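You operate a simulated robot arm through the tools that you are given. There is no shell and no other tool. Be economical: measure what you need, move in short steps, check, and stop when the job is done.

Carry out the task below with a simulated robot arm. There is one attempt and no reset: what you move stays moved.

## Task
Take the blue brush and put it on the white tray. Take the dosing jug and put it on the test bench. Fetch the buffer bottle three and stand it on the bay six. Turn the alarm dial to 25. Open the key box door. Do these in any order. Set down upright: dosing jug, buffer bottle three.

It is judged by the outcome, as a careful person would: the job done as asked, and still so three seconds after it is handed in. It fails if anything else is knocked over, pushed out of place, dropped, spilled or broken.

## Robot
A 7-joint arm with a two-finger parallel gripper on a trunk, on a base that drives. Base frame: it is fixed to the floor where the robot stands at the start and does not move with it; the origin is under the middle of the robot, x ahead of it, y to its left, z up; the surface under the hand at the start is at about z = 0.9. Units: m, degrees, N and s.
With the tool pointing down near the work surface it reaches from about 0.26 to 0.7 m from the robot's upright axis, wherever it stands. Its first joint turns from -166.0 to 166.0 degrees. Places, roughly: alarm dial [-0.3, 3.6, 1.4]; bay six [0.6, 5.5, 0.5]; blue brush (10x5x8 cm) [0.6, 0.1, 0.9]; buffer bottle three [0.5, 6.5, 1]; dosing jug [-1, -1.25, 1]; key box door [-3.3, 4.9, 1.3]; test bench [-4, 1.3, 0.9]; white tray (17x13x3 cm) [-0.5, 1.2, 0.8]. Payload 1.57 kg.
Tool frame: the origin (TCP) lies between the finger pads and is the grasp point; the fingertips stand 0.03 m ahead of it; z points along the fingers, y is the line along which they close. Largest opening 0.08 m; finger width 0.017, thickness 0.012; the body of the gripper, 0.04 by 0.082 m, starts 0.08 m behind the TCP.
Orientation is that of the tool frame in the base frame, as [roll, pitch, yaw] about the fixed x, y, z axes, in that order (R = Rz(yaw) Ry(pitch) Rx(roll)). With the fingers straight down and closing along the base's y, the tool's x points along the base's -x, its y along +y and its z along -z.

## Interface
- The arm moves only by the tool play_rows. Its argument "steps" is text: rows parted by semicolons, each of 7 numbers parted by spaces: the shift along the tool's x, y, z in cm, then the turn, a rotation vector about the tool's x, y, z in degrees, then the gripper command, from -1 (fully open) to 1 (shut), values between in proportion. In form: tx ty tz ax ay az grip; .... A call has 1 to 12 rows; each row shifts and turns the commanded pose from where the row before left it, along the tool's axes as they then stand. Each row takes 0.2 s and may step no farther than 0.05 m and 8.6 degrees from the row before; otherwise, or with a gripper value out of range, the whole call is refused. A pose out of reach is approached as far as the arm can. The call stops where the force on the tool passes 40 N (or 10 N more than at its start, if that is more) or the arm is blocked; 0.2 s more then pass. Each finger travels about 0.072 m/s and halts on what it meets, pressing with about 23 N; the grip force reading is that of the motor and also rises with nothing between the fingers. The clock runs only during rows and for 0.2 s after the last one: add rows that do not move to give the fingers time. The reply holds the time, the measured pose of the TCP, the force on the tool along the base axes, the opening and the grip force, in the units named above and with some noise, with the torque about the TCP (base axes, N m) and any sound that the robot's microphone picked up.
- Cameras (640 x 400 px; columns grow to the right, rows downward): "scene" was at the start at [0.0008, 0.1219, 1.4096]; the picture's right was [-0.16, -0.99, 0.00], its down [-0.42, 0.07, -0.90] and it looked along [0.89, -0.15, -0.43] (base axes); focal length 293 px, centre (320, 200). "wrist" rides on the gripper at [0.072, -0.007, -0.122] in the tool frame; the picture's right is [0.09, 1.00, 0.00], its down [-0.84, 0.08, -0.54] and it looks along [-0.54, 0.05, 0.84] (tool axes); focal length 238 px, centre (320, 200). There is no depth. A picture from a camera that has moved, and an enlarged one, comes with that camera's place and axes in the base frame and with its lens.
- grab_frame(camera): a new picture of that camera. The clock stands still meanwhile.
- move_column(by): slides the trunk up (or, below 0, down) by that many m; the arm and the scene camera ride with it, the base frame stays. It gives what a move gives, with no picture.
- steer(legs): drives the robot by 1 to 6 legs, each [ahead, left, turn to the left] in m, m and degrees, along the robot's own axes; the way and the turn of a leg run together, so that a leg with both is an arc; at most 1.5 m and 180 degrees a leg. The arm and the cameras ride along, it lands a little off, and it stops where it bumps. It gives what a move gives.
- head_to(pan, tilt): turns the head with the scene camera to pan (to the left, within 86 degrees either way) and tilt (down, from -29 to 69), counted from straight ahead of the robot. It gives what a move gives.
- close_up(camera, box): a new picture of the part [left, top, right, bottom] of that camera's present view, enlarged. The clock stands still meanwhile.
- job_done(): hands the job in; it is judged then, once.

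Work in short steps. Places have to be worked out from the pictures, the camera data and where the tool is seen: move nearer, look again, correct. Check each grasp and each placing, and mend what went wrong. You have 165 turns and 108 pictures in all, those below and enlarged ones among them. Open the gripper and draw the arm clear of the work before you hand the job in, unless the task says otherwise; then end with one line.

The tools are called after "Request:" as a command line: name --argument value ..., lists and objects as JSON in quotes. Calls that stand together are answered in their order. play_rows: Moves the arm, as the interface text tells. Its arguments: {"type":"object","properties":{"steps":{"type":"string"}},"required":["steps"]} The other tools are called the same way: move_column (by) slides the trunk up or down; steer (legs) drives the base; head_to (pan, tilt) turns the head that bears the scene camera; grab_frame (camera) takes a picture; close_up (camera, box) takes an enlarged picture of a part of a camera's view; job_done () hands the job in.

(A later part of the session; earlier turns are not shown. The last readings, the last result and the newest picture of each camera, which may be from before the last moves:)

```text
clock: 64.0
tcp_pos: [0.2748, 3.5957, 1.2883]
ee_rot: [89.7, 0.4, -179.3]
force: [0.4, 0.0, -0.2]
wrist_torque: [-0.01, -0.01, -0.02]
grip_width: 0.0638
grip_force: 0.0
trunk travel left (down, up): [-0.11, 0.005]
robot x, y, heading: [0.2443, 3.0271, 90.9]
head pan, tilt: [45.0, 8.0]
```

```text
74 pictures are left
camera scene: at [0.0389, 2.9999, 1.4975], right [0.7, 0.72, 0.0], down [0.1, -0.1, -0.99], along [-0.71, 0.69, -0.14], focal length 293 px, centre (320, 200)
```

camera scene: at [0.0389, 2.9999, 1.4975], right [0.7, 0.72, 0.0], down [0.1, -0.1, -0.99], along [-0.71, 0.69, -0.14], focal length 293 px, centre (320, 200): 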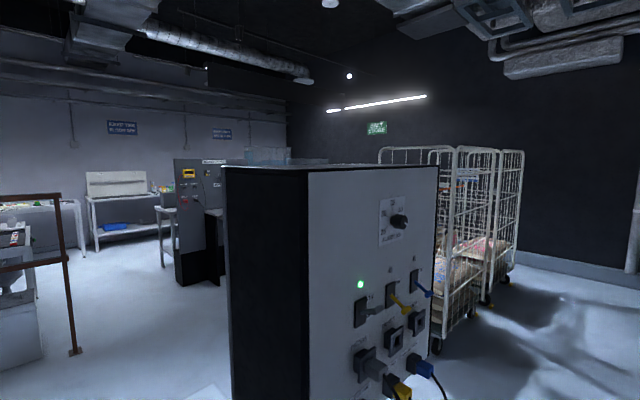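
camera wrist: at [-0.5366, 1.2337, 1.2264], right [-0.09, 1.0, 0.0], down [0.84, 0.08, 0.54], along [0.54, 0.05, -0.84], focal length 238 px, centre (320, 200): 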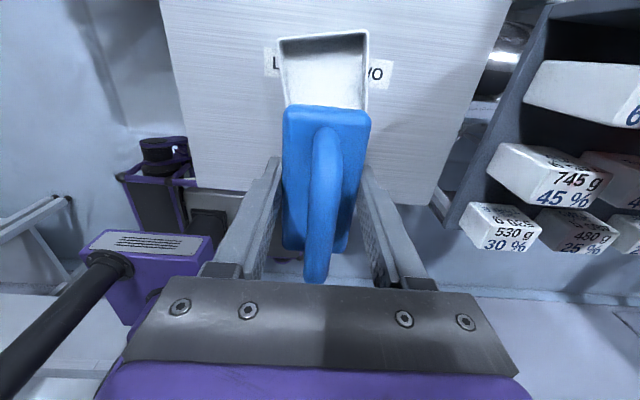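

Tool is horizontal now. Knob estimate: face (-0.34, 3.616, 1.35), front about x = -0.30. I turn the robot ~50° left while shifting slightly left.

Request:
steer --legs '[[0, 0.08, 0], [0, 0, 50]]'

Request:
grab_frame --camera "wrist"

Request:
head_to --pan -10 --tilt 15

Request:
grab_frame --camera "scene"

```text
clock: 67.8
tcp_pos: [-0.2529, 3.411, 1.2876]
ee_rot: [89.9, 0.5, -128.6]
force: [0.3, 0.7, 0.3]
wrist_torque: [-0.01, -0.01, -0.01]
grip_width: 0.0641
grip_force: 0.0
trunk travel left (down, up): [-0.11, 0.005]
robot x, y, heading: [0.166, 3.0314, 141.3]
head pan, tilt: [45.0, 8.0]
```

```text
73 pictures are left
camera wrist: at [-0.2015, 3.2793, 1.2797], right [-0.06, -0.08, 0.99], down [0.95, 0.32, 0.08], along [-0.32, 0.95, 0.06], focal length 238 px, centre (320, 200)
```

wrist: 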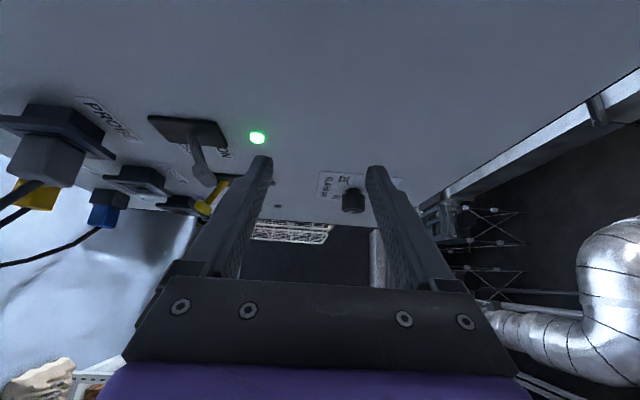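

```text
clock: 69.0
tcp_pos: [-0.2525, 3.4096, 1.2885]
ee_rot: [89.9, 0.5, -128.6]
force: [-0.4, -0.8, -0.3]
wrist_torque: [0.0, -0.01, -0.03]
grip_width: 0.0639
grip_force: 0.0
trunk travel left (down, up): [-0.11, 0.005]
robot x, y, heading: [0.1624, 3.0262, 141.3]
head pan, tilt: [-10.0, 15.0]
```

```text
72 pictures are left
camera scene: at [0.0858, 2.9303, 1.4862], right [0.75, 0.66, 0.0], down [0.17, -0.19, -0.97], along [-0.64, 0.72, -0.26], focal length 293 px, centre (320, 200)
```

scene: 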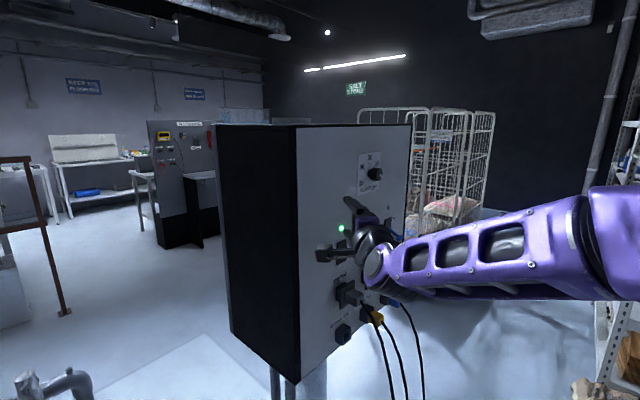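

Knob confirmed at about (-0.325, 3.616, 1.35). I back the hand off the panel, shift to the knob's axis, and yaw the tool to face -x.

Request:
play_rows --steps "-2.5 0 -3.1 0 0 0 -1;-2.5 0 -3.1 0 0 0 -1;-3.2 1.2 2.56 0 0 0 -1;-3.2 1.2 2.56 0 0 0 -1;-3.2 1.2 2.56 0 0 0 -1;-3.2 1.2 2.56 0 0 0 -1;-3.2 1.2 2.56 0 0 0 -1;0 0 0 0 7.8 0 -1;0 0 0 0 7.7 0 -1;0 0 0 0 7.7 0 -1;0 0 0 0 7.7 0 -1;0 0 0 0 7.7 0 -1"

Request:
grab_frame --camera "wrist"

Request:
grab_frame --camera "scene"

```text
clock: 71.6
tcp_pos: [-0.1739, 3.616, 1.349]
ee_rot: [90.2, 0.5, -89.9]
force: [-0.6, 0.5, -0.5]
wrist_torque: [-0.01, -0.01, 0.01]
grip_width: 0.0801
grip_force: 0.0
trunk travel left (down, up): [-0.11, 0.005]
robot x, y, heading: [0.1636, 3.0287, 141.6]
head pan, tilt: [-10.0, 15.0]
```

```text
71 pictures are left
camera wrist: at [-0.0507, 3.5447, 1.3427], right [0.0, -0.1, 0.99], down [0.54, 0.84, 0.09], along [-0.84, 0.54, 0.05], focal length 238 px, centre (320, 200)
```

wrist: 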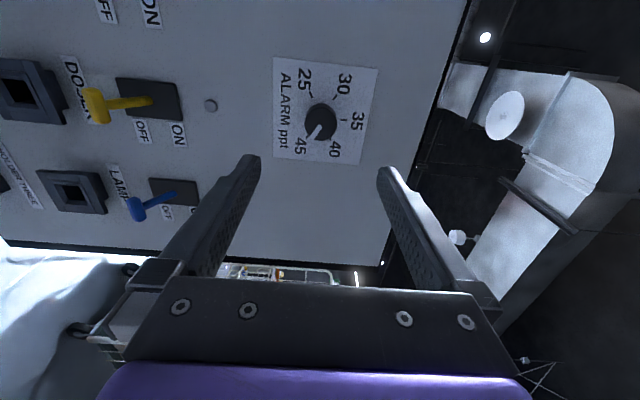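

```text
70 pictures are left
camera scene: at [0.0858, 2.9303, 1.4861], right [0.75, 0.66, 0.0], down [0.17, -0.19, -0.97], along [-0.64, 0.72, -0.26], focal length 293 px, centre (320, 200)
```

scene: 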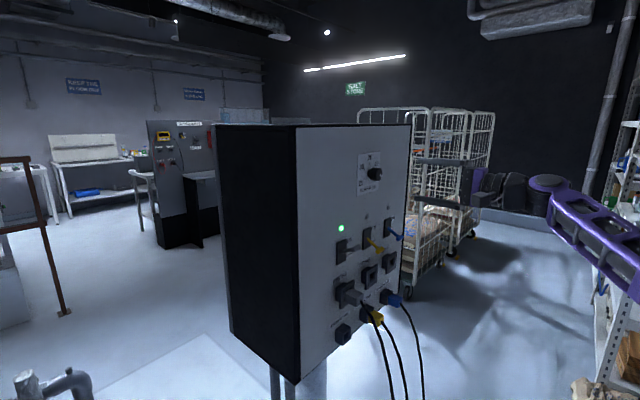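

Request:
close_up --camera "wrist" --box '[256, 40, 400, 180]'

```text
2.86 times, centred on (328, 110) of wrist
camera zoom: at [-0.0507, 3.5447, 1.3427], right [0.0, -0.1, 0.99], down [0.54, 0.84, 0.09], along [-0.84, 0.54, 0.05], focal length 681 px, centre (297, 457)
```

zoom: 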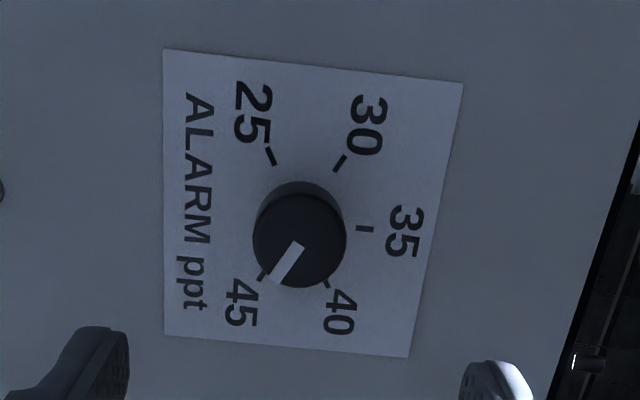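

Pointer is at 45; the knob's axis is at y 3.615, z 1.349, matching the tool. I advance over the knob and close.

Request:
play_rows --steps "0 0 4 0 0 0 -1;0 0 4 0 0 0 -1;0 0 2.5 0 0 0 -1;0 0 1 0 0 0 -1;0 0 1 0 0 0 -1;0 0 0 0 0 0 1;0 0 0 0 0 0 1;0 0 0 0 0 0 1;0 0 0 0 0 0 1"

Request:
close_up --camera "wrist" --box '[220, 60, 420, 220]'

```text
clock: 73.6
tcp_pos: [-0.299, 3.6155, 1.3497]
ee_rot: [90.1, 0.5, -90.1]
force: [-7.1, 5.1, 12.9]
wrist_torque: [-0.05, 0.36, -0.23]
grip_width: 0.0343
grip_force: 42.0
trunk travel left (down, up): [-0.11, 0.005]
robot x, y, heading: [0.1648, 3.0296, 141.4]
head pan, tilt: [-10.0, 15.0]
```

```text
2.50 times, centred on (320, 140) of wrist
camera zoom: at [-0.1759, 3.5443, 1.3426], right [0.0, -0.1, 0.99], down [0.54, 0.84, 0.09], along [-0.84, 0.54, 0.05], focal length 596 px, centre (320, 350)
```

zoom: 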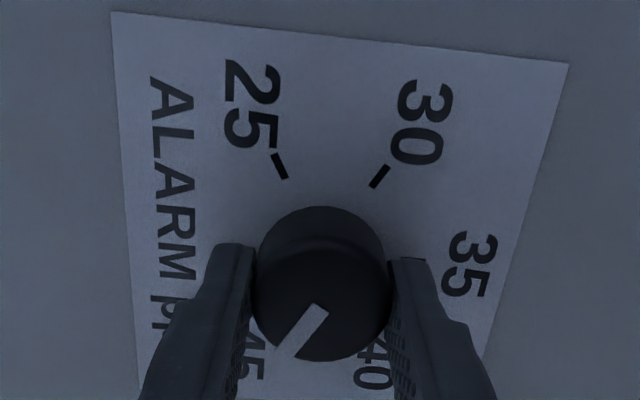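

Gripped on the knob. I turn counter-clockwise (negative about tool z) and check that the pointer follows.

Request:
play_rows --steps "0 0 0 0 0 -8.5 1;0 0 0 0 0 -8.5 1;0 0 0 0 0 -8.5 1;0 0 0 0 0 -8.5 1;0 0 0 0 0 -8.5 1;0 0 0 0 0 -8.5 1"

Request:
close_up --camera "wrist" --box '[220, 60, 420, 220]'

```text
clock: 75.0
tcp_pos: [-0.2979, 3.6147, 1.3514]
ee_rot: [89.9, 51.7, -90.2]
force: [-12.8, 8.9, 32.4]
wrist_torque: [-0.03, 1.0, -0.2]
grip_width: 0.0344
grip_force: 41.5
trunk travel left (down, up): [-0.11, 0.005]
robot x, y, heading: [0.1671, 3.0263, 141.5]
head pan, tilt: [-10.0, 15.0]
```

```text
2.50 times, centred on (320, 140) of wrist
camera zoom: at [-0.1758, 3.5754, 1.2912], right [0.0, -0.84, 0.55], down [0.54, 0.46, 0.7], along [-0.84, 0.3, 0.46], focal length 596 px, centre (320, 350)
```

zoom: 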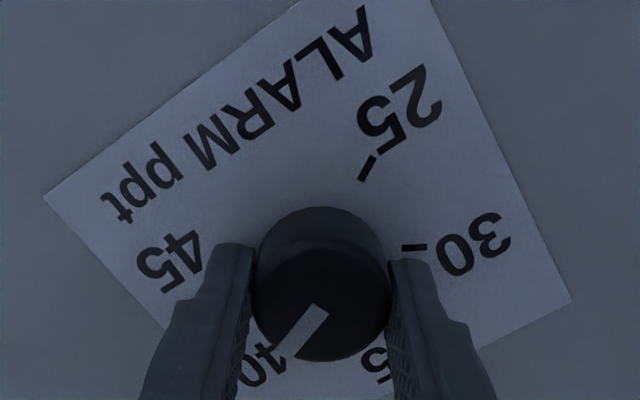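

The knob follows (now near 40). The side force is growing, so I correct a few mm upward and continue turning.

Request:
play_rows --steps "-0.29 0.11 0 0 0 0 1;0 0 0 0 0 -8.5 1;0 0 0 0 0 -8.5 1;0 0 0 0 0 -8.5 1;0 0 0 0 0 -8.5 1;0 0 0 0 0 -8.5 1"

```text
clock: 76.4
tcp_pos: [-0.2976, 3.6118, 1.3526]
ee_rot: [-94.5, 85.7, 85.7]
force: [6.2, -16.5, 6.4]
wrist_torque: [-0.05, -0.55, 0.29]
grip_width: 0.0339
grip_force: 41.1
trunk travel left (down, up): [-0.11, 0.005]
robot x, y, heading: [0.1609, 3.0316, 141.5]
head pan, tilt: [-10.0, 15.0]
```

Total about 94° so far. A small re-centring then on.

Request:
play_rows --steps "0 0.15 0 0 0 0 1;0 0 0 0 0 -8.5 1;0 0 0 0 0 -8.5 1;0 0 0 0 0 -8.5 1;0 0 0 0 0 -8.5 1;0 0 0 0 0 -8.5 1;0 0 0 0 0 -8.5 1"

Request:
close_up --camera "wrist" --box '[220, 60, 420, 220]'

```text
clock: 78.0
tcp_pos: [-0.2996, 3.6106, 1.3516]
ee_rot: [-90.7, 34.7, 90.1]
force: [14.6, -31.1, -16.1]
wrist_torque: [-0.09, -0.81, 0.01]
grip_width: 0.0342
grip_force: 42.0
trunk travel left (down, up): [-0.11, 0.005]
robot x, y, heading: [0.1641, 3.0286, 141.4]
head pan, tilt: [-10.0, 15.0]
```

```text
2.50 times, centred on (320, 140) of wrist
camera zoom: at [-0.1758, 3.6747, 1.3173], right [0.01, -0.49, -0.87], down [0.54, -0.73, 0.42], along [-0.84, -0.48, 0.26], focal length 596 px, centre (320, 350)
```

zoom: 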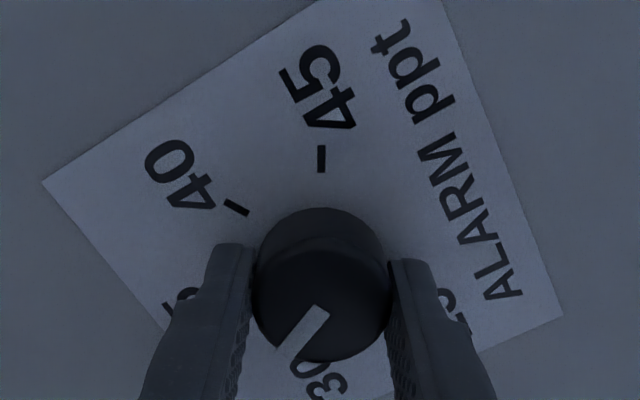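

Pointer now between 35 and 30. Re-centre (force is pulling -y, -z) and turn further.

Request:
play_rows --steps "-0.16 0.29 0 0 0 0 1;0 0 0 0 0 -8.5 1;0 0 0 0 0 -8.5 1;0 0 0 0 0 -8.5 1;0 0 0 0 0 -8.5 1;0 0 0 0 0 -8.5 1"

```text
clock: 79.4
tcp_pos: [-0.299, 3.61, 1.3493]
ee_rot: [-90.4, -7.5, 90.2]
force: [9.0, -22.1, -17.3]
wrist_torque: [-0.06, -0.22, -0.24]
grip_width: 0.0344
grip_force: 41.8
trunk travel left (down, up): [-0.11, 0.005]
robot x, y, heading: [0.166, 3.0291, 141.3]
head pan, tilt: [-10.0, 15.0]
```

187° done; re-centre and turn about 50° more.

Request:
play_rows --steps "-0.2 0.15 0 0 0 0 1;0 0 0 0 0 -8.5 1;0 0 0 0 0 -8.5 1;0 0 0 0 0 -8.5 1;0 0 0 0 0 -8.5 1;0 0 0 0 0 -8.5 1;0 0 0 0 0 -8.5 1"

Request:
close_up --camera "wrist" --box '[220, 60, 420, 220]'

```text
clock: 80.8
tcp_pos: [-0.2983, 3.6096, 1.348]
ee_rot: [-91.5, -45.1, 89.0]
force: [-17.7, 16.5, -3.2]
wrist_torque: [-0.03, 1.07, -0.38]
grip_width: 0.0349
grip_force: 42.1
out of reach, approached as far as the arm can: row 6
trunk travel left (down, up): [-0.11, 0.005]
robot x, y, heading: [0.165, 3.0322, 141.1]
head pan, tilt: [-10.0, 15.0]
stopped in row 6: the force on the tool passed its limit at 47 N (the readings are from after the stop); the commanded pose is now the measured one
```

```text
2.50 times, centred on (320, 140) of wrist
camera zoom: at [-0.175, 3.652, 1.406], right [0.04, 0.77, -0.64], down [0.53, -0.55, -0.64], along [-0.84, -0.32, -0.43], focal length 596 px, centre (320, 350)
```

zoom: 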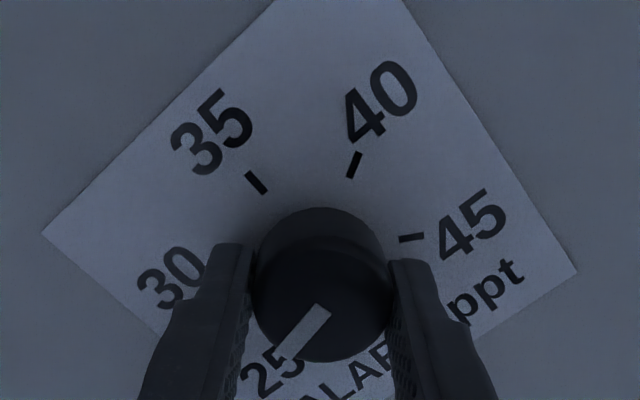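

The arm's roll limit is reached, with the pointer close to 25. I release, back off and look at the exact angle.

Request:
play_rows --steps "0 0 0 0 0 0 -0.5;0 0 0 0 0 0 -0.5;0 0 -2.5 0 0 0 -0.5;0 0 -4 0 0 0 -0.5;0 0 0 0 0 8 -0.5;0 0 0 0 0 8 -0.5;0 0 0 0 0 8 -0.5;0 0 0 0 0 8 -0.5;0 0 0 0 0 8 -0.5;0 0 0 0 0 6 -0.5"

Request:
close_up --camera "wrist" --box '[220, 40, 420, 200]'

```text
clock: 83.0
tcp_pos: [-0.2305, 3.6021, 1.3536]
ee_rot: [-90.7, 0.7, 88.4]
force: [-0.1, -0.2, 0.9]
wrist_torque: [-0.01, 0.0, -0.02]
grip_width: 0.06
grip_force: 0.1
trunk travel left (down, up): [-0.11, 0.005]
robot x, y, heading: [0.1645, 3.0323, 141.2]
head pan, tilt: [-10.0, 15.0]
```

```text
2.50 times, centred on (320, 120) of wrist
camera zoom: at [-0.1062, 3.6713, 1.3609], right [0.02, 0.08, -1.0], down [0.52, -0.85, -0.06], along [-0.86, -0.52, -0.06], focal length 596 px, centre (320, 400)
```

zoom: 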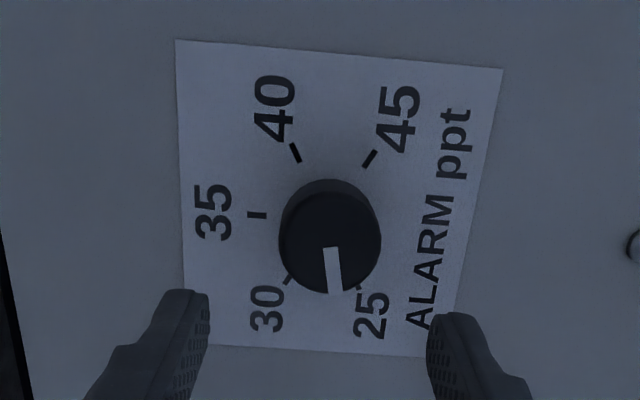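

Pointer stands about 20° short of 25. I go back on the knob, grip and turn ~21° further.

Request:
play_rows --steps "0.6 0.45 0 0 0 0 -0.5;0 0 3.5 0 0 0 -0.5;0 0 3.4 0 0 0 -0.5;0 0 0 0 0 0 1;0 0 0 0 0 0 1;0 0 0 0 0 0 1;0 0 0 0 0 -7 1;0 0 0 0 0 -7 1;0 0 0 0 0 -7 1;0 0 0 0 0 0 1"

Request:
play_rows --steps "0 0 0 0 0 0 -0.5;0 0 0 0 0 0 -0.5;0 0 -2.5 0 0 0 -0.5;0 0 -4.5 0 0 0 -0.5;0 0 0 0 0 8 -0.5;0 0 0 0 0 8 -0.5;0 0 0 0 0 5 -0.5"

Request:
close_up --camera "wrist" --box '[220, 40, 420, 200]'

```text
clock: 85.2
tcp_pos: [-0.2983, 3.6082, 1.349]
ee_rot: [-90.8, -20.6, 88.5]
force: [-4.6, 1.5, 16.5]
wrist_torque: [-0.54, 0.54, 0.13]
grip_width: 0.0346
grip_force: 41.8
trunk travel left (down, up): [-0.11, 0.005]
robot x, y, heading: [0.1655, 3.0284, 141.4]
head pan, tilt: [-10.0, 15.0]
```

```text
clock: 86.8
tcp_pos: [-0.2288, 3.6089, 1.3499]
ee_rot: [-90.9, 0.7, 88.3]
force: [-0.7, 0.2, -0.3]
wrist_torque: [-0.01, 0.0, 0.01]
grip_width: 0.0599
grip_force: 0.0
trunk travel left (down, up): [-0.11, 0.005]
robot x, y, heading: [0.1659, 3.0301, 141.4]
head pan, tilt: [-10.0, 15.0]
```

```text
2.50 times, centred on (320, 120) of wrist
camera zoom: at [-0.1047, 3.677, 1.3566], right [0.02, 0.08, -1.0], down [0.52, -0.85, -0.06], along [-0.86, -0.52, -0.06], focal length 596 px, centre (320, 400)
```

zoom: 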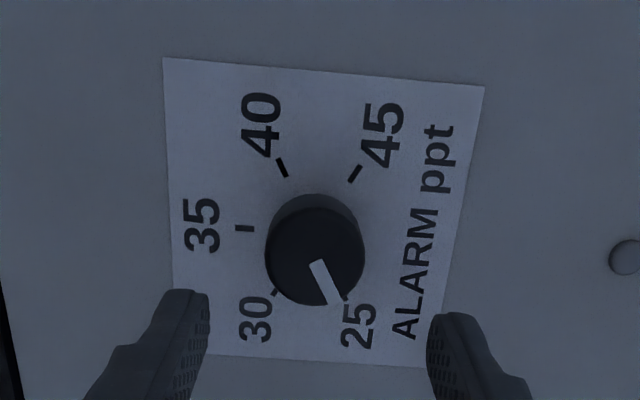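

Computed geometrically, the pointer is 25° below horizontal and should be 30°: about 5° short (the earlier 21° command gave ~13°). One more small turn.

Request:
play_rows --steps "0.1 0.1 3.5 0 0 0 -0.5;0 0 3.4 0 0 0 -0.5;0 0 0 0 0 0 1;0 0 0 0 0 0 1;0 0 0 0 0 0 1;0 0 0 0 0 -5 1;0 0 0 0 0 -5 1;0 0 0 0 0 0 1;0 0 0 0 0 0 1"

Request:
play_rows --steps "0 0 0 0 0 0 -0.5;0 0 0 0 0 0 -0.5;0 0 -2.5 0 0 0 -0.5;0 0 -4.5 0 0 0 -0.5;0 0 0 0 0 5 -0.5;0 0 0 0 0 5 -0.5"

Request:
close_up --camera "wrist" --box '[220, 40, 420, 200]'

```text
clock: 88.8
tcp_pos: [-0.2985, 3.611, 1.3496]
ee_rot: [-90.6, -9.5, 88.4]
force: [-7.5, 7.8, 24.1]
wrist_torque: [-0.55, 0.51, 0.41]
grip_width: 0.0345
grip_force: 41.9
trunk travel left (down, up): [-0.11, 0.005]
robot x, y, heading: [0.1643, 3.0297, 141.6]
head pan, tilt: [-10.0, 15.0]
```

```text
clock: 90.2
tcp_pos: [-0.2273, 3.6093, 1.3486]
ee_rot: [-90.9, 0.7, 88.3]
force: [-0.2, -0.4, -0.4]
wrist_torque: [0.01, -0.01, 0.02]
grip_width: 0.0602
grip_force: 0.1
trunk travel left (down, up): [-0.11, 0.005]
robot x, y, heading: [0.1625, 3.0322, 141.3]
head pan, tilt: [-10.0, 15.0]
```

```text
2.50 times, centred on (320, 120) of wrist
camera zoom: at [-0.1029, 3.6784, 1.356], right [0.02, 0.08, -1.0], down [0.52, -0.85, -0.06], along [-0.86, -0.52, -0.06], focal length 596 px, centre (320, 400)
```

zoom: 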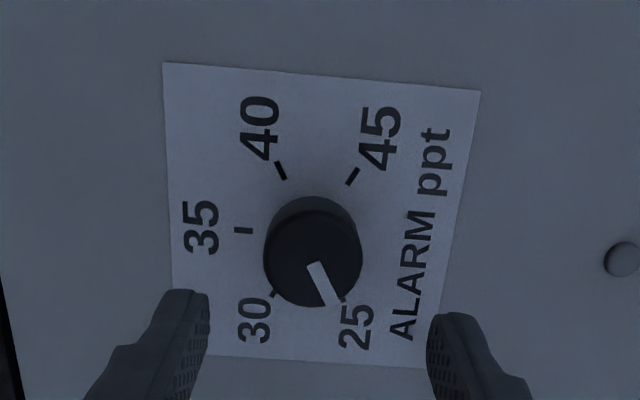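

It moved little. I zoom further in to measure the pointer better.

Request:
close_up --camera "wrist" --box '[290, 90, 360, 135]'

```text
8.89 times, centred on (325, 112) of wrist
camera zoom: at [-0.1029, 3.6784, 1.356], right [0.02, 0.08, -1.0], down [0.52, -0.85, -0.06], along [-0.86, -0.52, -0.06], focal length 2119 px, centre (276, 978)
```

zoom: 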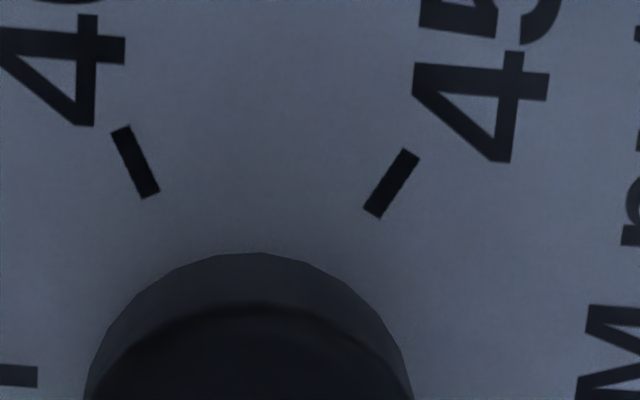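

Request:
close_up --camera "wrist" --box '[285, 120, 353, 163]'

```text
9.30 times, centred on (319, 142) of wrist
camera zoom: at [-0.1029, 3.6784, 1.356], right [0.02, 0.08, -1.0], down [0.52, -0.85, -0.06], along [-0.86, -0.52, -0.06], focal length 2217 px, centre (329, 744)
```

zoom: 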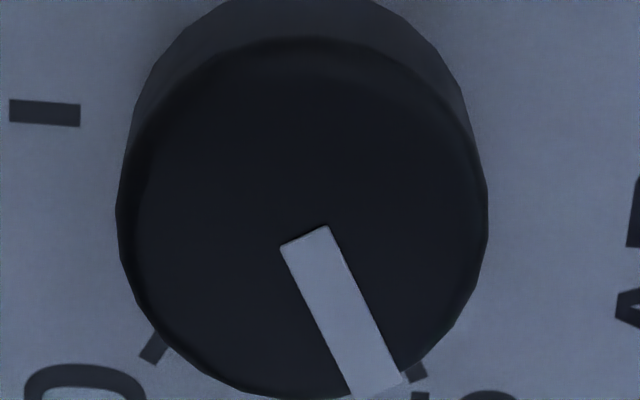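

The pointer is at ~28-30° below horizontal, i.e. on 25 within a fraction of a unit. Dial done. I back off and roll the gripper so its camera ends on top (neutral), fingers closing horizontally.

Request:
play_rows --steps "0 0 -4 0 0 0 -1;0 0 -4 0 0 0 -1;0 0 -2 0 0 8.5 -1;0 0 0 0 0 8.5 -1;0 0 0 0 0 8.5 -1;0 0 0 0 0 8.5 -1;0 0 0 0 0 8.5 -1;0 0 0 0 0 8.5 -1;0 0 0 0 0 8.5 -1;0 0 0 0 0 8.5 -1;0 0 0 0 0 8.5 -1;0 0 0 0 0 8.5 -1"

Request:
play_rows --steps "0 0 0 0 0 8.5 -1;0 0 0 0 0 8.5 -1;0 0 0 0 0 8.5 -1;0 0 0 0 0 8.5 -1;0 0 0 0 0 8.5 -1;0 0 0 0 0 8.5 -1;0 0 0 0 0 8.5 -1;0 0 0 0 0 8.5 -1;0 0 0 0 0 8.5 -1;0 0 0 0 0 8.5 -1;0 0 0 0 0 8.5 -1;0 0 0 0 0 0 -1"

Request:
play_rows --steps "0 0 0 0 0 8.5 -1;0 0 0 0 0 8.5 -1;0 0 0 0 0 8.5 -1;0 0 0 0 0 8.5 -1;0 0 0 0 0 8.5 -1;0 0 0 0 0 8.5 -1;0 0 0 0 0 8.5 -1;0 0 0 0 0 8.5 -1;0 0 0 0 0 8.5 -1;0 0 0 0 0 8.5 -1;0 0 0 0 0 6.5 -1"

```text
clock: 92.8
tcp_pos: [-0.1277, 3.6065, 1.3504]
ee_rot: [-101.2, 85.5, 77.2]
force: [-0.4, 1.3, 0.2]
wrist_torque: [0.01, 0.04, -0.02]
grip_width: 0.0801
grip_force: 0.0
trunk travel left (down, up): [-0.11, 0.005]
robot x, y, heading: [0.1644, 3.027, 141.4]
head pan, tilt: [-10.0, 15.0]
```

```text
clock: 95.4
tcp_pos: [-0.1289, 3.6046, 1.3489]
ee_rot: [90.7, 0.9, -91.7]
force: [-0.4, 0.3, 0.2]
wrist_torque: [-0.01, -0.03, 0.0]
grip_width: 0.0799
grip_force: 0.1
trunk travel left (down, up): [-0.11, 0.005]
robot x, y, heading: [0.1642, 3.0334, 141.3]
head pan, tilt: [-10.0, 15.0]
```

```text
clock: 97.8
tcp_pos: [-0.1296, 3.6066, 1.35]
ee_rot: [-142.8, -88.9, 141.1]
force: [-0.4, 0.4, 0.5]
wrist_torque: [-0.02, 0.01, 0.02]
grip_width: 0.0801
grip_force: 0.0
trunk travel left (down, up): [-0.11, 0.005]
robot x, y, heading: [0.1649, 3.0257, 141.5]
head pan, tilt: [-10.0, 15.0]
```

Now align the tool with the robot's heading and retract; then turn the robot to face along the aisle and look ahead.

Request:
play_rows --steps "0 0 0 -7.7 0 0 -1;0 0 0 -7.7 0 0 -1;0 0 0 -7.7 0 0 -1;0 0 0 -7.7 0 0 -1;0 0 0 -7.7 0 0 -1;0 -3 -3.5 0 0 0 -1;0 -3 -3.5 0 0 0 -1"

Request:
steer --legs '[[0, 0, -51]]'

Request:
head_to --pan 0 --tilt 20

Request:
grab_frame --camera "scene"

```text
clock: 99.4
tcp_pos: [-0.115, 3.5152, 1.3492]
ee_rot: [175.0, -89.1, 144.7]
force: [0.8, -0.1, -0.5]
wrist_torque: [0.02, 0.04, 0.01]
grip_width: 0.0801
grip_force: 0.0
trunk travel left (down, up): [-0.11, 0.005]
robot x, y, heading: [0.1668, 3.0315, 141.5]
head pan, tilt: [-10.0, 15.0]
```

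```text
clock: 102.1
tcp_pos: [0.3667, 3.5536, 1.3506]
ee_rot: [174.0, -88.9, 94.9]
force: [0.1, 0.4, 0.1]
wrist_torque: [-0.04, 0.0, 0.01]
grip_width: 0.0801
grip_force: 0.0
trunk travel left (down, up): [-0.11, 0.005]
robot x, y, heading: [0.1622, 3.0293, 90.4]
head pan, tilt: [-10.0, 15.0]
```

```text
clock: 102.9
tcp_pos: [0.3654, 3.5533, 1.3494]
ee_rot: [174.1, -89.0, 94.8]
force: [0.5, 0.1, 0.1]
wrist_torque: [0.04, 0.03, -0.02]
grip_width: 0.0799
grip_force: 0.1
trunk travel left (down, up): [-0.11, 0.005]
robot x, y, heading: [0.1634, 3.0288, 90.3]
head pan, tilt: [0.0, 20.0]
```

```text
59 pictures are left
camera scene: at [0.0245, 3.0281, 1.478], right [1.0, 0.01, 0.0], down [0.0, -0.34, -0.94], along [-0.01, 0.94, -0.34], focal length 293 px, centre (320, 200)
```

scene: 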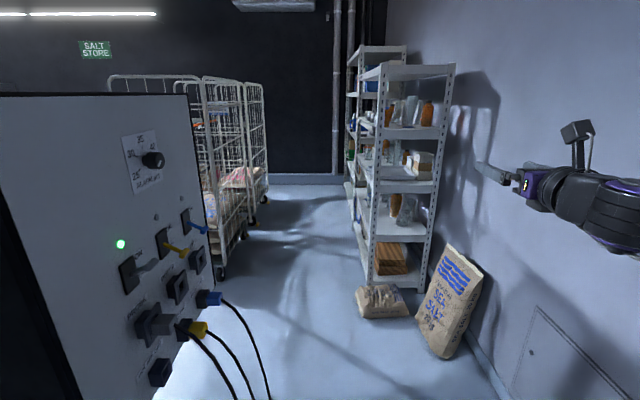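

Shelving along the right wall: front line at x ≈ 0.40 from y ≈ 5. I go past the panel's cables, shift left, and drive along the shelves.

Request:
steer --legs '[[1.2, 0, 0], [0.15, 0.42, 0], [1.5, 0, 0]]'

Request:
head_to --pan -60 --tilt 25

Request:
grab_frame --camera "scene"

```text
clock: 120.1
tcp_pos: [-0.0587, 6.3889, 1.3486]
ee_rot: [174.1, -88.9, 94.4]
force: [0.1, 0.0, -0.1]
wrist_torque: [0.0, -0.01, -0.01]
grip_width: 0.0798
grip_force: 0.0
trunk travel left (down, up): [-0.11, 0.005]
robot x, y, heading: [-0.2618, 5.8685, 90.4]
head pan, tilt: [0.0, 20.0]
```

```text
clock: 121.4
tcp_pos: [-0.0584, 6.3899, 1.3494]
ee_rot: [174.3, -89.0, 94.2]
force: [0.4, 0.4, -0.2]
wrist_torque: [0.01, 0.02, -0.03]
grip_width: 0.0799
grip_force: 0.1
trunk travel left (down, up): [-0.11, 0.005]
robot x, y, heading: [-0.265, 5.8689, 90.0]
head pan, tilt: [-60.0, 25.0]
```

```text
58 pictures are left
camera scene: at [-0.3246, 5.8198, 1.4699], right [0.5, -0.87, 0.0], down [-0.37, -0.21, -0.91], along [0.78, 0.45, -0.42], focal length 293 px, centre (320, 200)
```

scene: 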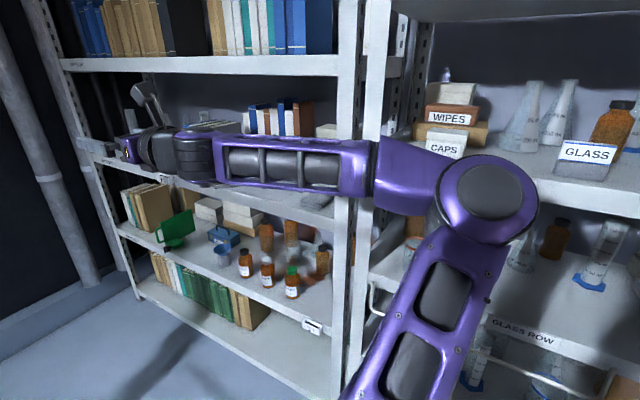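

The bottle is likely on the shelf hidden behind the arm. I go a bit farther and turn to face the shelves.

Request:
steer --legs '[[0.45, 0, 0], [0, 0, -90]]'

Request:
head_to --pan 0 --tilt 22

Request:
grab_frame --camera "scene"

```text
clock: 128.1
tcp_pos: [0.2592, 6.1171, 1.3498]
ee_rot: [174.1, -89.0, 4.7]
force: [-0.7, -0.5, 0.1]
wrist_torque: [0.01, 0.02, 0.01]
grip_width: 0.0799
grip_force: 0.1
trunk travel left (down, up): [-0.11, 0.005]
robot x, y, heading: [-0.2632, 6.3203, 0.5]
head pan, tilt: [-60.0, 25.0]
```

```text
clock: 129.4
tcp_pos: [0.2586, 6.117, 1.3493]
ee_rot: [174.4, -89.0, 4.5]
force: [0.0, 0.0, 0.3]
wrist_torque: [0.03, 0.03, -0.01]
grip_width: 0.08
grip_force: 0.1
trunk travel left (down, up): [-0.11, 0.005]
robot x, y, heading: [-0.2667, 6.3168, 0.4]
head pan, tilt: [0.0, 22.0]
```

```text
57 pictures are left
camera scene: at [-0.2633, 6.4566, 1.4748], right [0.01, -1.0, 0.0], down [-0.37, 0.0, -0.93], along [0.93, 0.01, -0.37], focal length 293 px, centre (320, 200)
```

scene: 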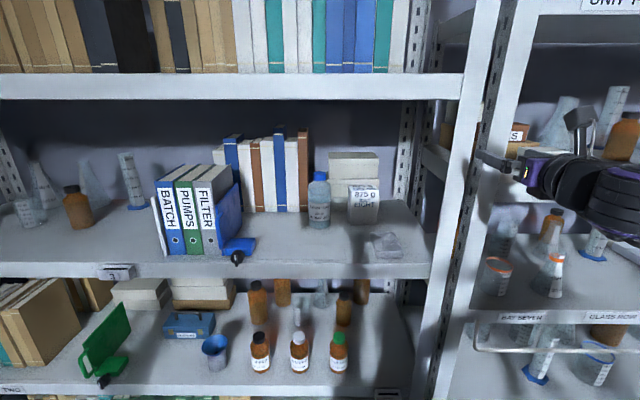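

A blue-capped bottle stands on the middle shelf near y ≈ 6.46. I zoom to read its label and the surroundings.

Request:
close_up --camera "scene" --box '[200, 130, 420, 290]'

```text
2.50 times, centred on (310, 210) of scene
camera zoom: at [-0.2633, 6.4566, 1.4748], right [0.01, -1.0, 0.0], down [-0.37, 0.0, -0.93], along [0.93, 0.01, -0.37], focal length 732 px, centre (345, 175)
```

zoom: 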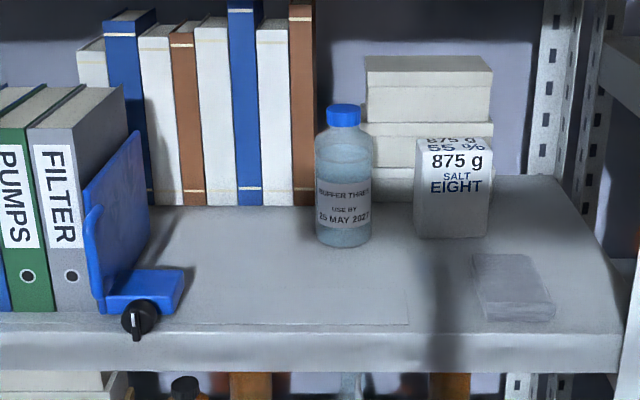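

It is "BUFFER THREE". I lower the trunk 10 cm (needed later anyway) to get parallax for its depth.

Request:
move_column --by -0.1

Request:
close_up --camera "scene" --box '[200, 90, 420, 250]'

```text
clock: 130.7
tcp_pos: [0.2585, 6.1183, 1.2497]
ee_rot: [174.1, -89.0, 4.7]
force: [0.1, 0.6, 0.3]
wrist_torque: [-0.01, -0.01, 0.03]
grip_width: 0.08
grip_force: 0.0
trunk travel left (down, up): [-0.01, 0.105]
robot x, y, heading: [-0.2675, 6.3213, 0.3]
head pan, tilt: [0.0, 22.0]
```

```text
2.50 times, centred on (310, 170) of scene
camera zoom: at [-0.2633, 6.4567, 1.3748], right [0.01, -1.0, 0.0], down [-0.37, 0.0, -0.93], along [0.93, 0.01, -0.37], focal length 732 px, centre (345, 275)
```

zoom: 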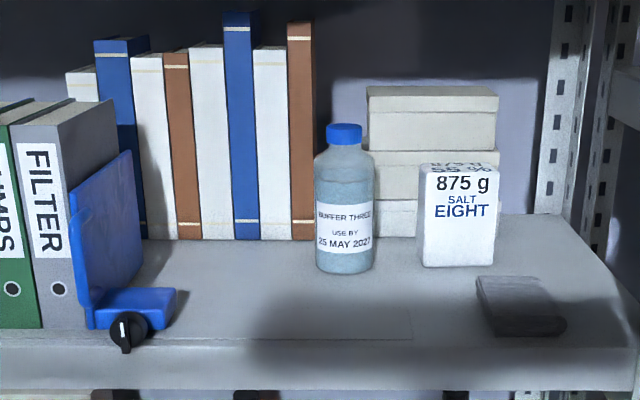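

Bottle: shelf z ≈ 1.04, axis ≈ (0.615, 6.467), cap (4 cm wide) at z ≈ 1.20-1.22, body ≈ 7.3 cm. Before choosing the grip I look at bay six.

Request:
head_to --pan -42 --tilt 38

Request:
grab_frame --camera "scene"

```text
clock: 131.8
tcp_pos: [0.2601, 6.1175, 1.2495]
ee_rot: [174.1, -89.0, 4.6]
force: [-0.6, -0.3, -0.4]
wrist_torque: [0.02, 0.0, 0.01]
grip_width: 0.0798
grip_force: 0.1
trunk travel left (down, up): [-0.01, 0.105]
robot x, y, heading: [-0.2659, 6.3188, 0.3]
head pan, tilt: [-42.0, 38.0]
```

```text
54 pictures are left
camera scene: at [-0.2915, 6.3988, 1.3496], right [-0.66, -0.75, 0.0], down [-0.46, 0.41, -0.79], along [0.59, -0.52, -0.62], focal length 293 px, centre (320, 200)
```

scene: 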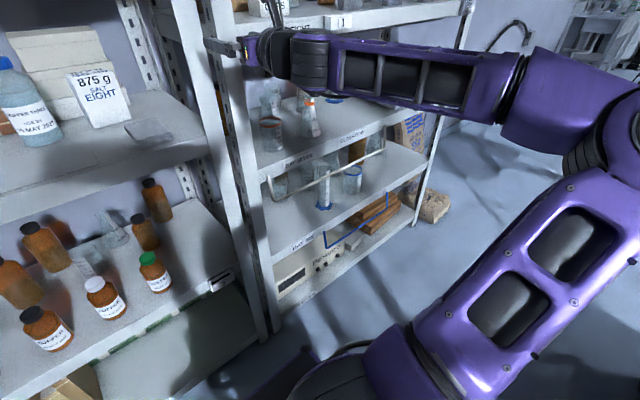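

Request:
close_up --camera "scene" --box '[230, 80, 470, 310]'

```text
1.74 times, centred on (350, 195) of scene
camera zoom: at [-0.2915, 6.3988, 1.3496], right [-0.66, -0.75, 0.0], down [-0.46, 0.41, -0.79], along [0.59, -0.52, -0.62], focal length 509 px, centre (268, 209)
```

zoom: 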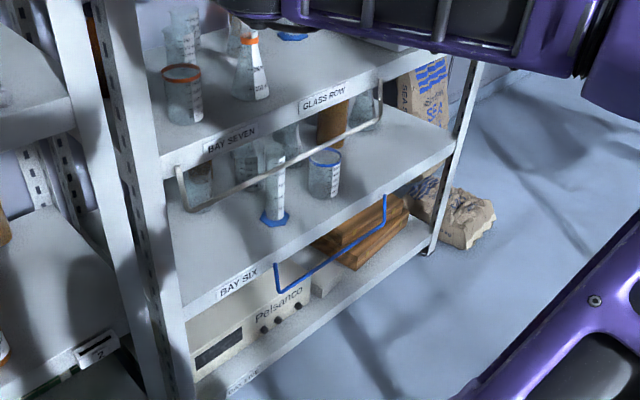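

Bay six is the shelf at z ≈ 0.46 (label near y 5.88), with a 36 cm gap; a rail hangs below the shelf above over y 5.4-6.0, while y 5.0-5.35 looks open. A cap grasp with horizontal fingers suits it. I shift the robot left, line up the hand with the bottle cap, looking forward.

Request:
steer --legs '[[0, 0.2, 0]]'

Request:
play_rows --steps "-1.4 -4.7 -0.5 0 0 0 -1;-1.4 -4.7 -0.5 0 0 0 -1;-1.4 -4.7 -0.5 0 0 0 -1"

Request:
head_to --pan 0 --tilt 22

Request:
grab_frame --camera "wrist"

```text
clock: 134.3
tcp_pos: [0.2557, 6.3165, 1.2492]
ee_rot: [174.7, -89.0, 4.0]
force: [0.0, 0.6, -0.8]
wrist_torque: [-0.01, -0.05, 0.03]
grip_width: 0.08
grip_force: 0.0
trunk travel left (down, up): [-0.01, 0.105]
robot x, y, heading: [-0.2688, 6.5194, 0.0]
head pan, tilt: [-42.0, 38.0]
```

```text
clock: 135.1
tcp_pos: [0.2446, 6.4568, 1.2099]
ee_rot: [176.0, -89.0, 2.6]
force: [-0.1, -0.6, -0.2]
wrist_torque: [-0.01, 0.0, 0.02]
grip_width: 0.0801
grip_force: 0.1
trunk travel left (down, up): [-0.01, 0.105]
robot x, y, heading: [-0.2648, 6.5185, -0.0]
head pan, tilt: [-42.0, 38.0]
```

```text
clock: 136.2
tcp_pos: [0.2446, 6.4553, 1.2097]
ee_rot: [174.9, -89.0, 3.8]
force: [0.8, -1.1, 1.1]
wrist_torque: [-0.02, 0.01, 0.0]
grip_width: 0.0799
grip_force: 0.0
trunk travel left (down, up): [-0.01, 0.105]
robot x, y, heading: [-0.2694, 6.5191, 0.4]
head pan, tilt: [0.0, 22.0]
```

```text
52 pictures are left
camera wrist: at [0.1252, 6.4669, 1.2832], right [-0.02, -1.0, 0.09], down [-0.56, -0.07, -0.83], along [0.83, -0.07, -0.55], focal length 238 px, centre (320, 200)
```

wrist: 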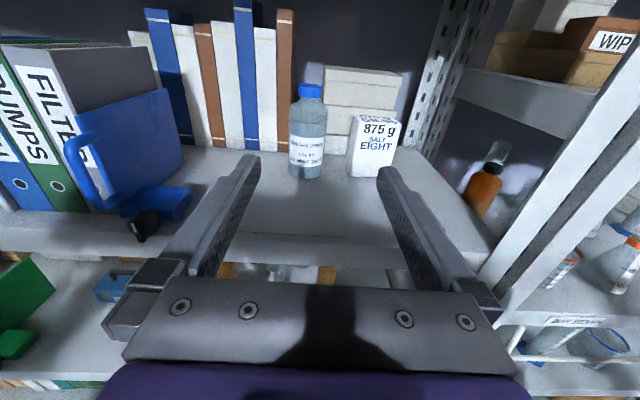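

Cap confirmed at (0.615, 6.469, 1.206). I drive ahead 17 cm and then check the alignment.

Request:
steer --legs '[[0.17, 0, 0]]'

Request:
play_rows --steps "0 -0.8 4 0 0 0 -1;0 -0.4 4 0 0 0 -1"

Request:
grab_frame --camera "wrist"

```text
clock: 137.7
tcp_pos: [0.414, 6.4594, 1.2096]
ee_rot: [174.6, -89.0, 4.2]
force: [-0.5, 0.0, 0.0]
wrist_torque: [-0.02, 0.01, 0.01]
grip_width: 0.08
grip_force: 0.1
trunk travel left (down, up): [-0.01, 0.105]
robot x, y, heading: [-0.0998, 6.5211, 0.5]
head pan, tilt: [0.0, 22.0]
```

```text
clock: 138.3
tcp_pos: [0.4948, 6.4701, 1.205]
ee_rot: [174.3, -89.0, 4.4]
force: [-0.5, -0.3, 0.5]
wrist_torque: [0.0, 0.04, 0.02]
grip_width: 0.0801
grip_force: 0.0
trunk travel left (down, up): [-0.01, 0.105]
robot x, y, heading: [-0.0989, 6.5196, 0.2]
head pan, tilt: [0.0, 22.0]
```

```text
51 pictures are left
camera wrist: at [0.3741, 6.4802, 1.2795], right [-0.02, -1.0, 0.09], down [-0.56, -0.07, -0.83], along [0.83, -0.07, -0.55], focal length 238 px, centre (320, 200)
```

wrist: 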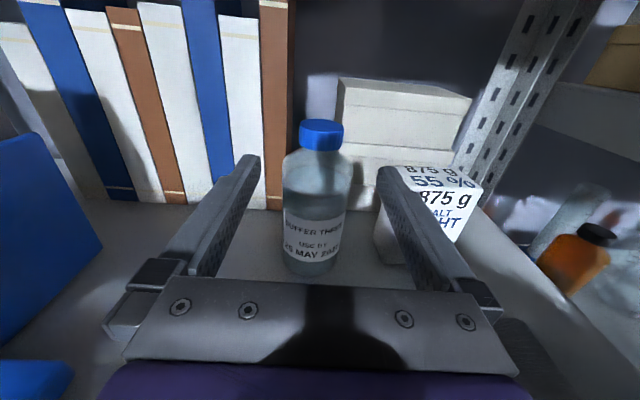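

Aligned. I advance 11 cm to the cap and close.

Request:
play_rows --steps "0.2 0 4 0 0 0 -1;0.2 0 4 0 0 0 -1;0.1 0 3 0 0 0 -1;0 0 0 0 0 0 1;0 0 0 0 0 0 1;0 0 0 0 0 0 1;0 0 0 0 0 0 1"

Request:
grab_frame --camera "wrist"

```text
clock: 139.9
tcp_pos: [0.6024, 6.4663, 1.2104]
ee_rot: [174.3, -89.0, 4.5]
force: [1.7, 1.4, 0.7]
wrist_torque: [0.07, -0.22, 0.04]
grip_width: 0.0409
grip_force: 22.7
trunk travel left (down, up): [-0.01, 0.105]
robot x, y, heading: [-0.1019, 6.5174, 0.5]
head pan, tilt: [0.0, 22.0]
```

```text
50 pictures are left
camera wrist: at [0.4836, 6.4766, 1.2843], right [-0.02, -1.0, 0.09], down [-0.56, -0.07, -0.83], along [0.83, -0.07, -0.55], focal length 238 px, centre (320, 200)
```

wrist: 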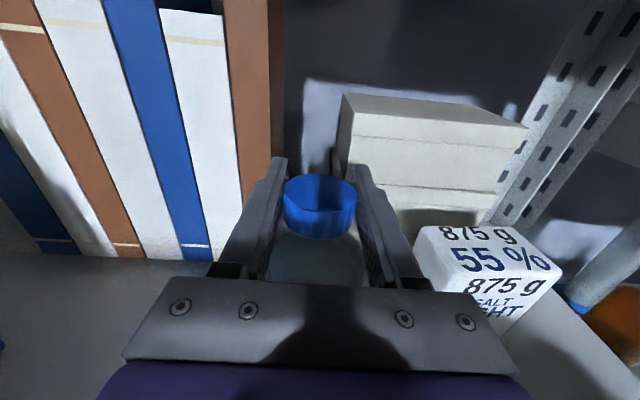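

Cap is gripped (4.1 cm). I lift 4 cm and draw back out a bit, checking.

Request:
play_rows --steps "2 0 0 0 0 0 1;2.5 0 0 0 0 0 1;0 0 -4 0 0 0 1;0 0 -4.5 0 0 0 1;0 0 -4.5 0 0 0 1;0 0 -4.5 0 0 0 1;0 0 0 0 0 0 1"

Request:
grab_frame --camera "scene"

```text
clock: 141.5
tcp_pos: [0.4278, 6.4707, 1.2604]
ee_rot: [173.3, -89.0, 5.5]
force: [0.0, -0.3, -5.1]
wrist_torque: [0.01, -0.02, 0.0]
grip_width: 0.0409
grip_force: 22.7
trunk travel left (down, up): [-0.01, 0.105]
robot x, y, heading: [-0.0989, 6.5209, 0.8]
head pan, tilt: [0.0, 22.0]
```

```text
49 pictures are left
camera scene: at [-0.0962, 6.6574, 1.3747], right [0.01, -1.0, 0.0], down [-0.37, 0.0, -0.93], along [0.93, 0.01, -0.37], focal length 293 px, centre (320, 200)
```

scene: 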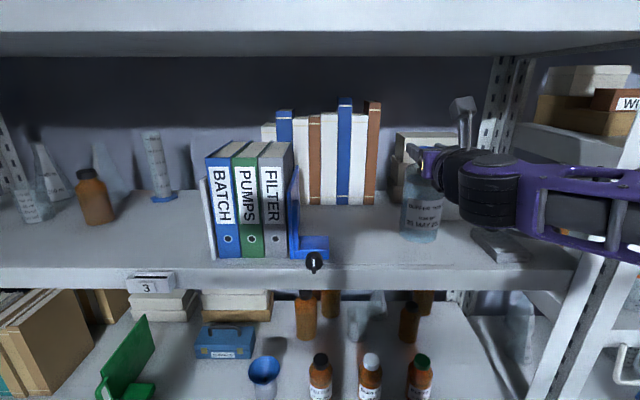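

Bottle held (≈0.5 kg). I back off from the shelf, strafe right to in front of bay six and look.

Request:
steer --legs '[[-0.21, 0, 0], [0, -1.1, 0]]'

Request:
head_to --pan 0 --tilt 38

Request:
grab_frame --camera "scene"

```text
clock: 153.6
tcp_pos: [0.2454, 5.3766, 1.2605]
ee_rot: [174.8, -89.0, 5.3]
force: [-0.2, -0.1, -4.9]
wrist_torque: [-0.02, -0.03, -0.01]
grip_width: 0.0407
grip_force: 22.6
trunk travel left (down, up): [-0.01, 0.105]
robot x, y, heading: [-0.2808, 5.4166, 1.5]
head pan, tilt: [0.0, 22.0]
```

```text
clock: 154.4
tcp_pos: [0.2446, 5.3783, 1.2603]
ee_rot: [174.8, -89.0, 5.1]
force: [0.1, 0.6, -4.9]
wrist_torque: [0.01, -0.04, -0.03]
grip_width: 0.0408
grip_force: 22.9
trunk travel left (down, up): [-0.01, 0.105]
robot x, y, heading: [-0.2827, 5.4165, 1.4]
head pan, tilt: [0.0, 38.0]
```

```text
48 pictures are left
camera scene: at [-0.2911, 5.554, 1.3496], right [0.03, -1.0, 0.0], down [-0.62, -0.02, -0.79], along [0.79, 0.02, -0.62], focal length 293 px, centre (320, 200)
```

scene: 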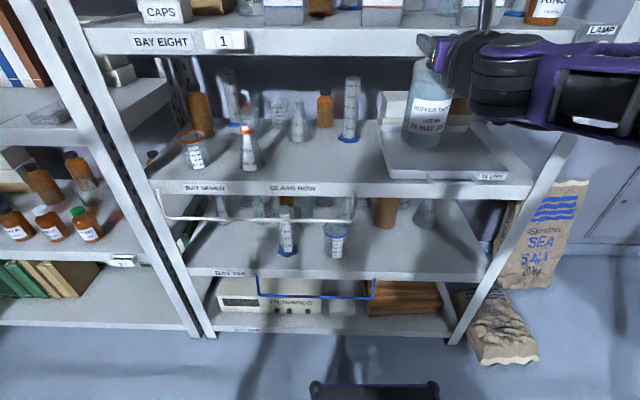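

Request:
close_up --camera "scene" --box '[150, 165, 510, 345]'

```text
1.78 times, centred on (330, 255) of scene
camera zoom: at [-0.2911, 5.554, 1.3496], right [0.03, -1.0, 0.0], down [-0.62, -0.02, -0.79], along [0.79, 0.02, -0.62], focal length 520 px, centre (302, 102)
```

zoom: 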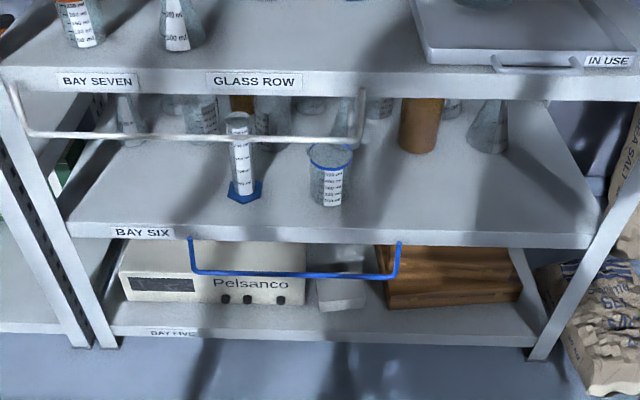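

Free spot on bay six: about (0.49, 5.20), shelf top z ≈ 0.45, away from the rail (ends at y ≈ 5.45). I strafe right and lower the bottle in front of the shelf.

Request:
steer --legs '[[0, -0.18, -1.4]]'

Request:
play_rows --steps "-4.8 0 0 0 0 0 1;-4.8 0 0 0 0 0 1;-4.8 0 0 0 0 0 1;-4.8 0 0 0 0 0 1;-4.8 0 0 0 0 0 1;-4.8 0 0 0 0 0 1;-4.8 0 0 0 0 0 1;-4.8 0 0 0 0 0 1;-4.8 0 0 0 0 0 1;-4.8 0 0 0 0 0 1;-4.8 0 0 0 0 0 1;-4.8 0 0 0 0 0 1"

Request:
grab_frame --camera "scene"

```text
clock: 156.8
tcp_pos: [0.2461, 5.1815, 1.2597]
ee_rot: [174.4, -89.1, 4.2]
force: [-1.0, -0.1, -5.2]
wrist_torque: [-0.03, -0.02, -0.02]
grip_width: 0.0409
grip_force: 23.1
trunk travel left (down, up): [-0.01, 0.105]
robot x, y, heading: [-0.2826, 5.2329, 0.3]
head pan, tilt: [0.0, 38.0]
```

```text
clock: 159.4
tcp_pos: [0.2464, 5.1802, 0.7274]
ee_rot: [175.5, -88.9, 3.2]
force: [0.1, 0.4, -5.3]
wrist_torque: [0.01, -0.05, 0.0]
grip_width: 0.0409
grip_force: 22.6
out of reach, approached as far as the arm can: row 12
trunk travel left (down, up): [-0.01, 0.105]
robot x, y, heading: [-0.2806, 5.2344, 0.5]
head pan, tilt: [0.0, 38.0]
```

```text
46 pictures are left
camera scene: at [-0.2848, 5.3719, 1.3496], right [0.0, -1.0, 0.0], down [-0.62, 0.0, -0.79], along [0.79, 0.0, -0.62], focal length 293 px, centre (320, 200)
```

scene: 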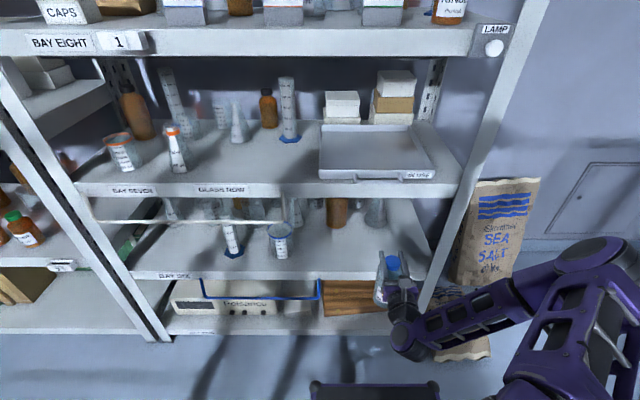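

Close in, the arm can't go below z 0.727. I extend a bit and lower further, with the trunk fully down.

Request:
move_column --by -0.01

Request:
play_rows --steps "0 0 4 0 0 0 1;-2 0 2.5 0 0 0 1;-2 0 0 0 0 0 1;-2 0 0 0 0 0 1;-1.5 0 0 0 0 0 1"

```text
clock: 159.9
tcp_pos: [0.2457, 5.1801, 0.7174]
ee_rot: [175.5, -88.8, 3.3]
force: [0.2, 0.0, -4.8]
wrist_torque: [-0.02, 0.02, 0.03]
grip_width: 0.0408
grip_force: 23.1
trunk travel left (down, up): [0.0, 0.115]
robot x, y, heading: [-0.2789, 5.2361, 0.3]
head pan, tilt: [0.0, 38.0]
```

```text
clock: 161.2
tcp_pos: [0.3123, 5.1781, 0.6998]
ee_rot: [175.5, -88.8, 3.2]
force: [-0.8, 0.1, -4.9]
wrist_torque: [-0.03, -0.03, -0.03]
grip_width: 0.0411
grip_force: 23.0
out of reach, approached as far as the arm can: row 2, 3, 4, 5
trunk travel left (down, up): [0.0, 0.115]
robot x, y, heading: [-0.2806, 5.2393, 0.3]
head pan, tilt: [0.0, 38.0]
```

The wrist limit stops at z 0.70; I need ~0.62. I'll return the bottle to its own shelf and regrip the cap with the tool pitched ~30° down. First raise and retract.

Request:
play_rows --steps "4.9 0 0 0 0 0 1;4.9 0 0 0 0 0 1;4.9 0 0 0 0 0 1;4.9 0 0 0 0 0 1;4.9 0 0 0 0 0 1;4.9 0 0 0 0 0 1;4.9 0 0 0 0 0 1;4.9 0 0 0 0 0 1;4.9 0 0 0 0 0 1;4.9 0 0 0 0 0 1;4.9 0 0 0 0 0 1;4.9 0 -0.5 0 0 0 1"

Request:
steer --legs '[[-0.03, 0, 0], [0, 1.28, 0]]'

```text
clock: 163.8
tcp_pos: [0.3208, 5.1791, 1.2883]
ee_rot: [176.3, -88.7, 2.4]
force: [-0.1, -1.0, -4.8]
wrist_torque: [-0.04, -0.08, -0.01]
grip_width: 0.0411
grip_force: 22.9
trunk travel left (down, up): [0.0, 0.115]
robot x, y, heading: [-0.2792, 5.2336, 0.2]
head pan, tilt: [0.0, 38.0]
```

```text
clock: 176.7
tcp_pos: [0.2943, 6.4451, 1.2876]
ee_rot: [175.0, -88.9, 2.7]
force: [-0.4, 0.4, -5.1]
wrist_torque: [0.01, -0.07, 0.02]
grip_width: 0.0409
grip_force: 23.1
trunk travel left (down, up): [0.0, 0.115]
robot x, y, heading: [-0.3062, 6.5078, -0.7]
head pan, tilt: [0.0, 38.0]
```

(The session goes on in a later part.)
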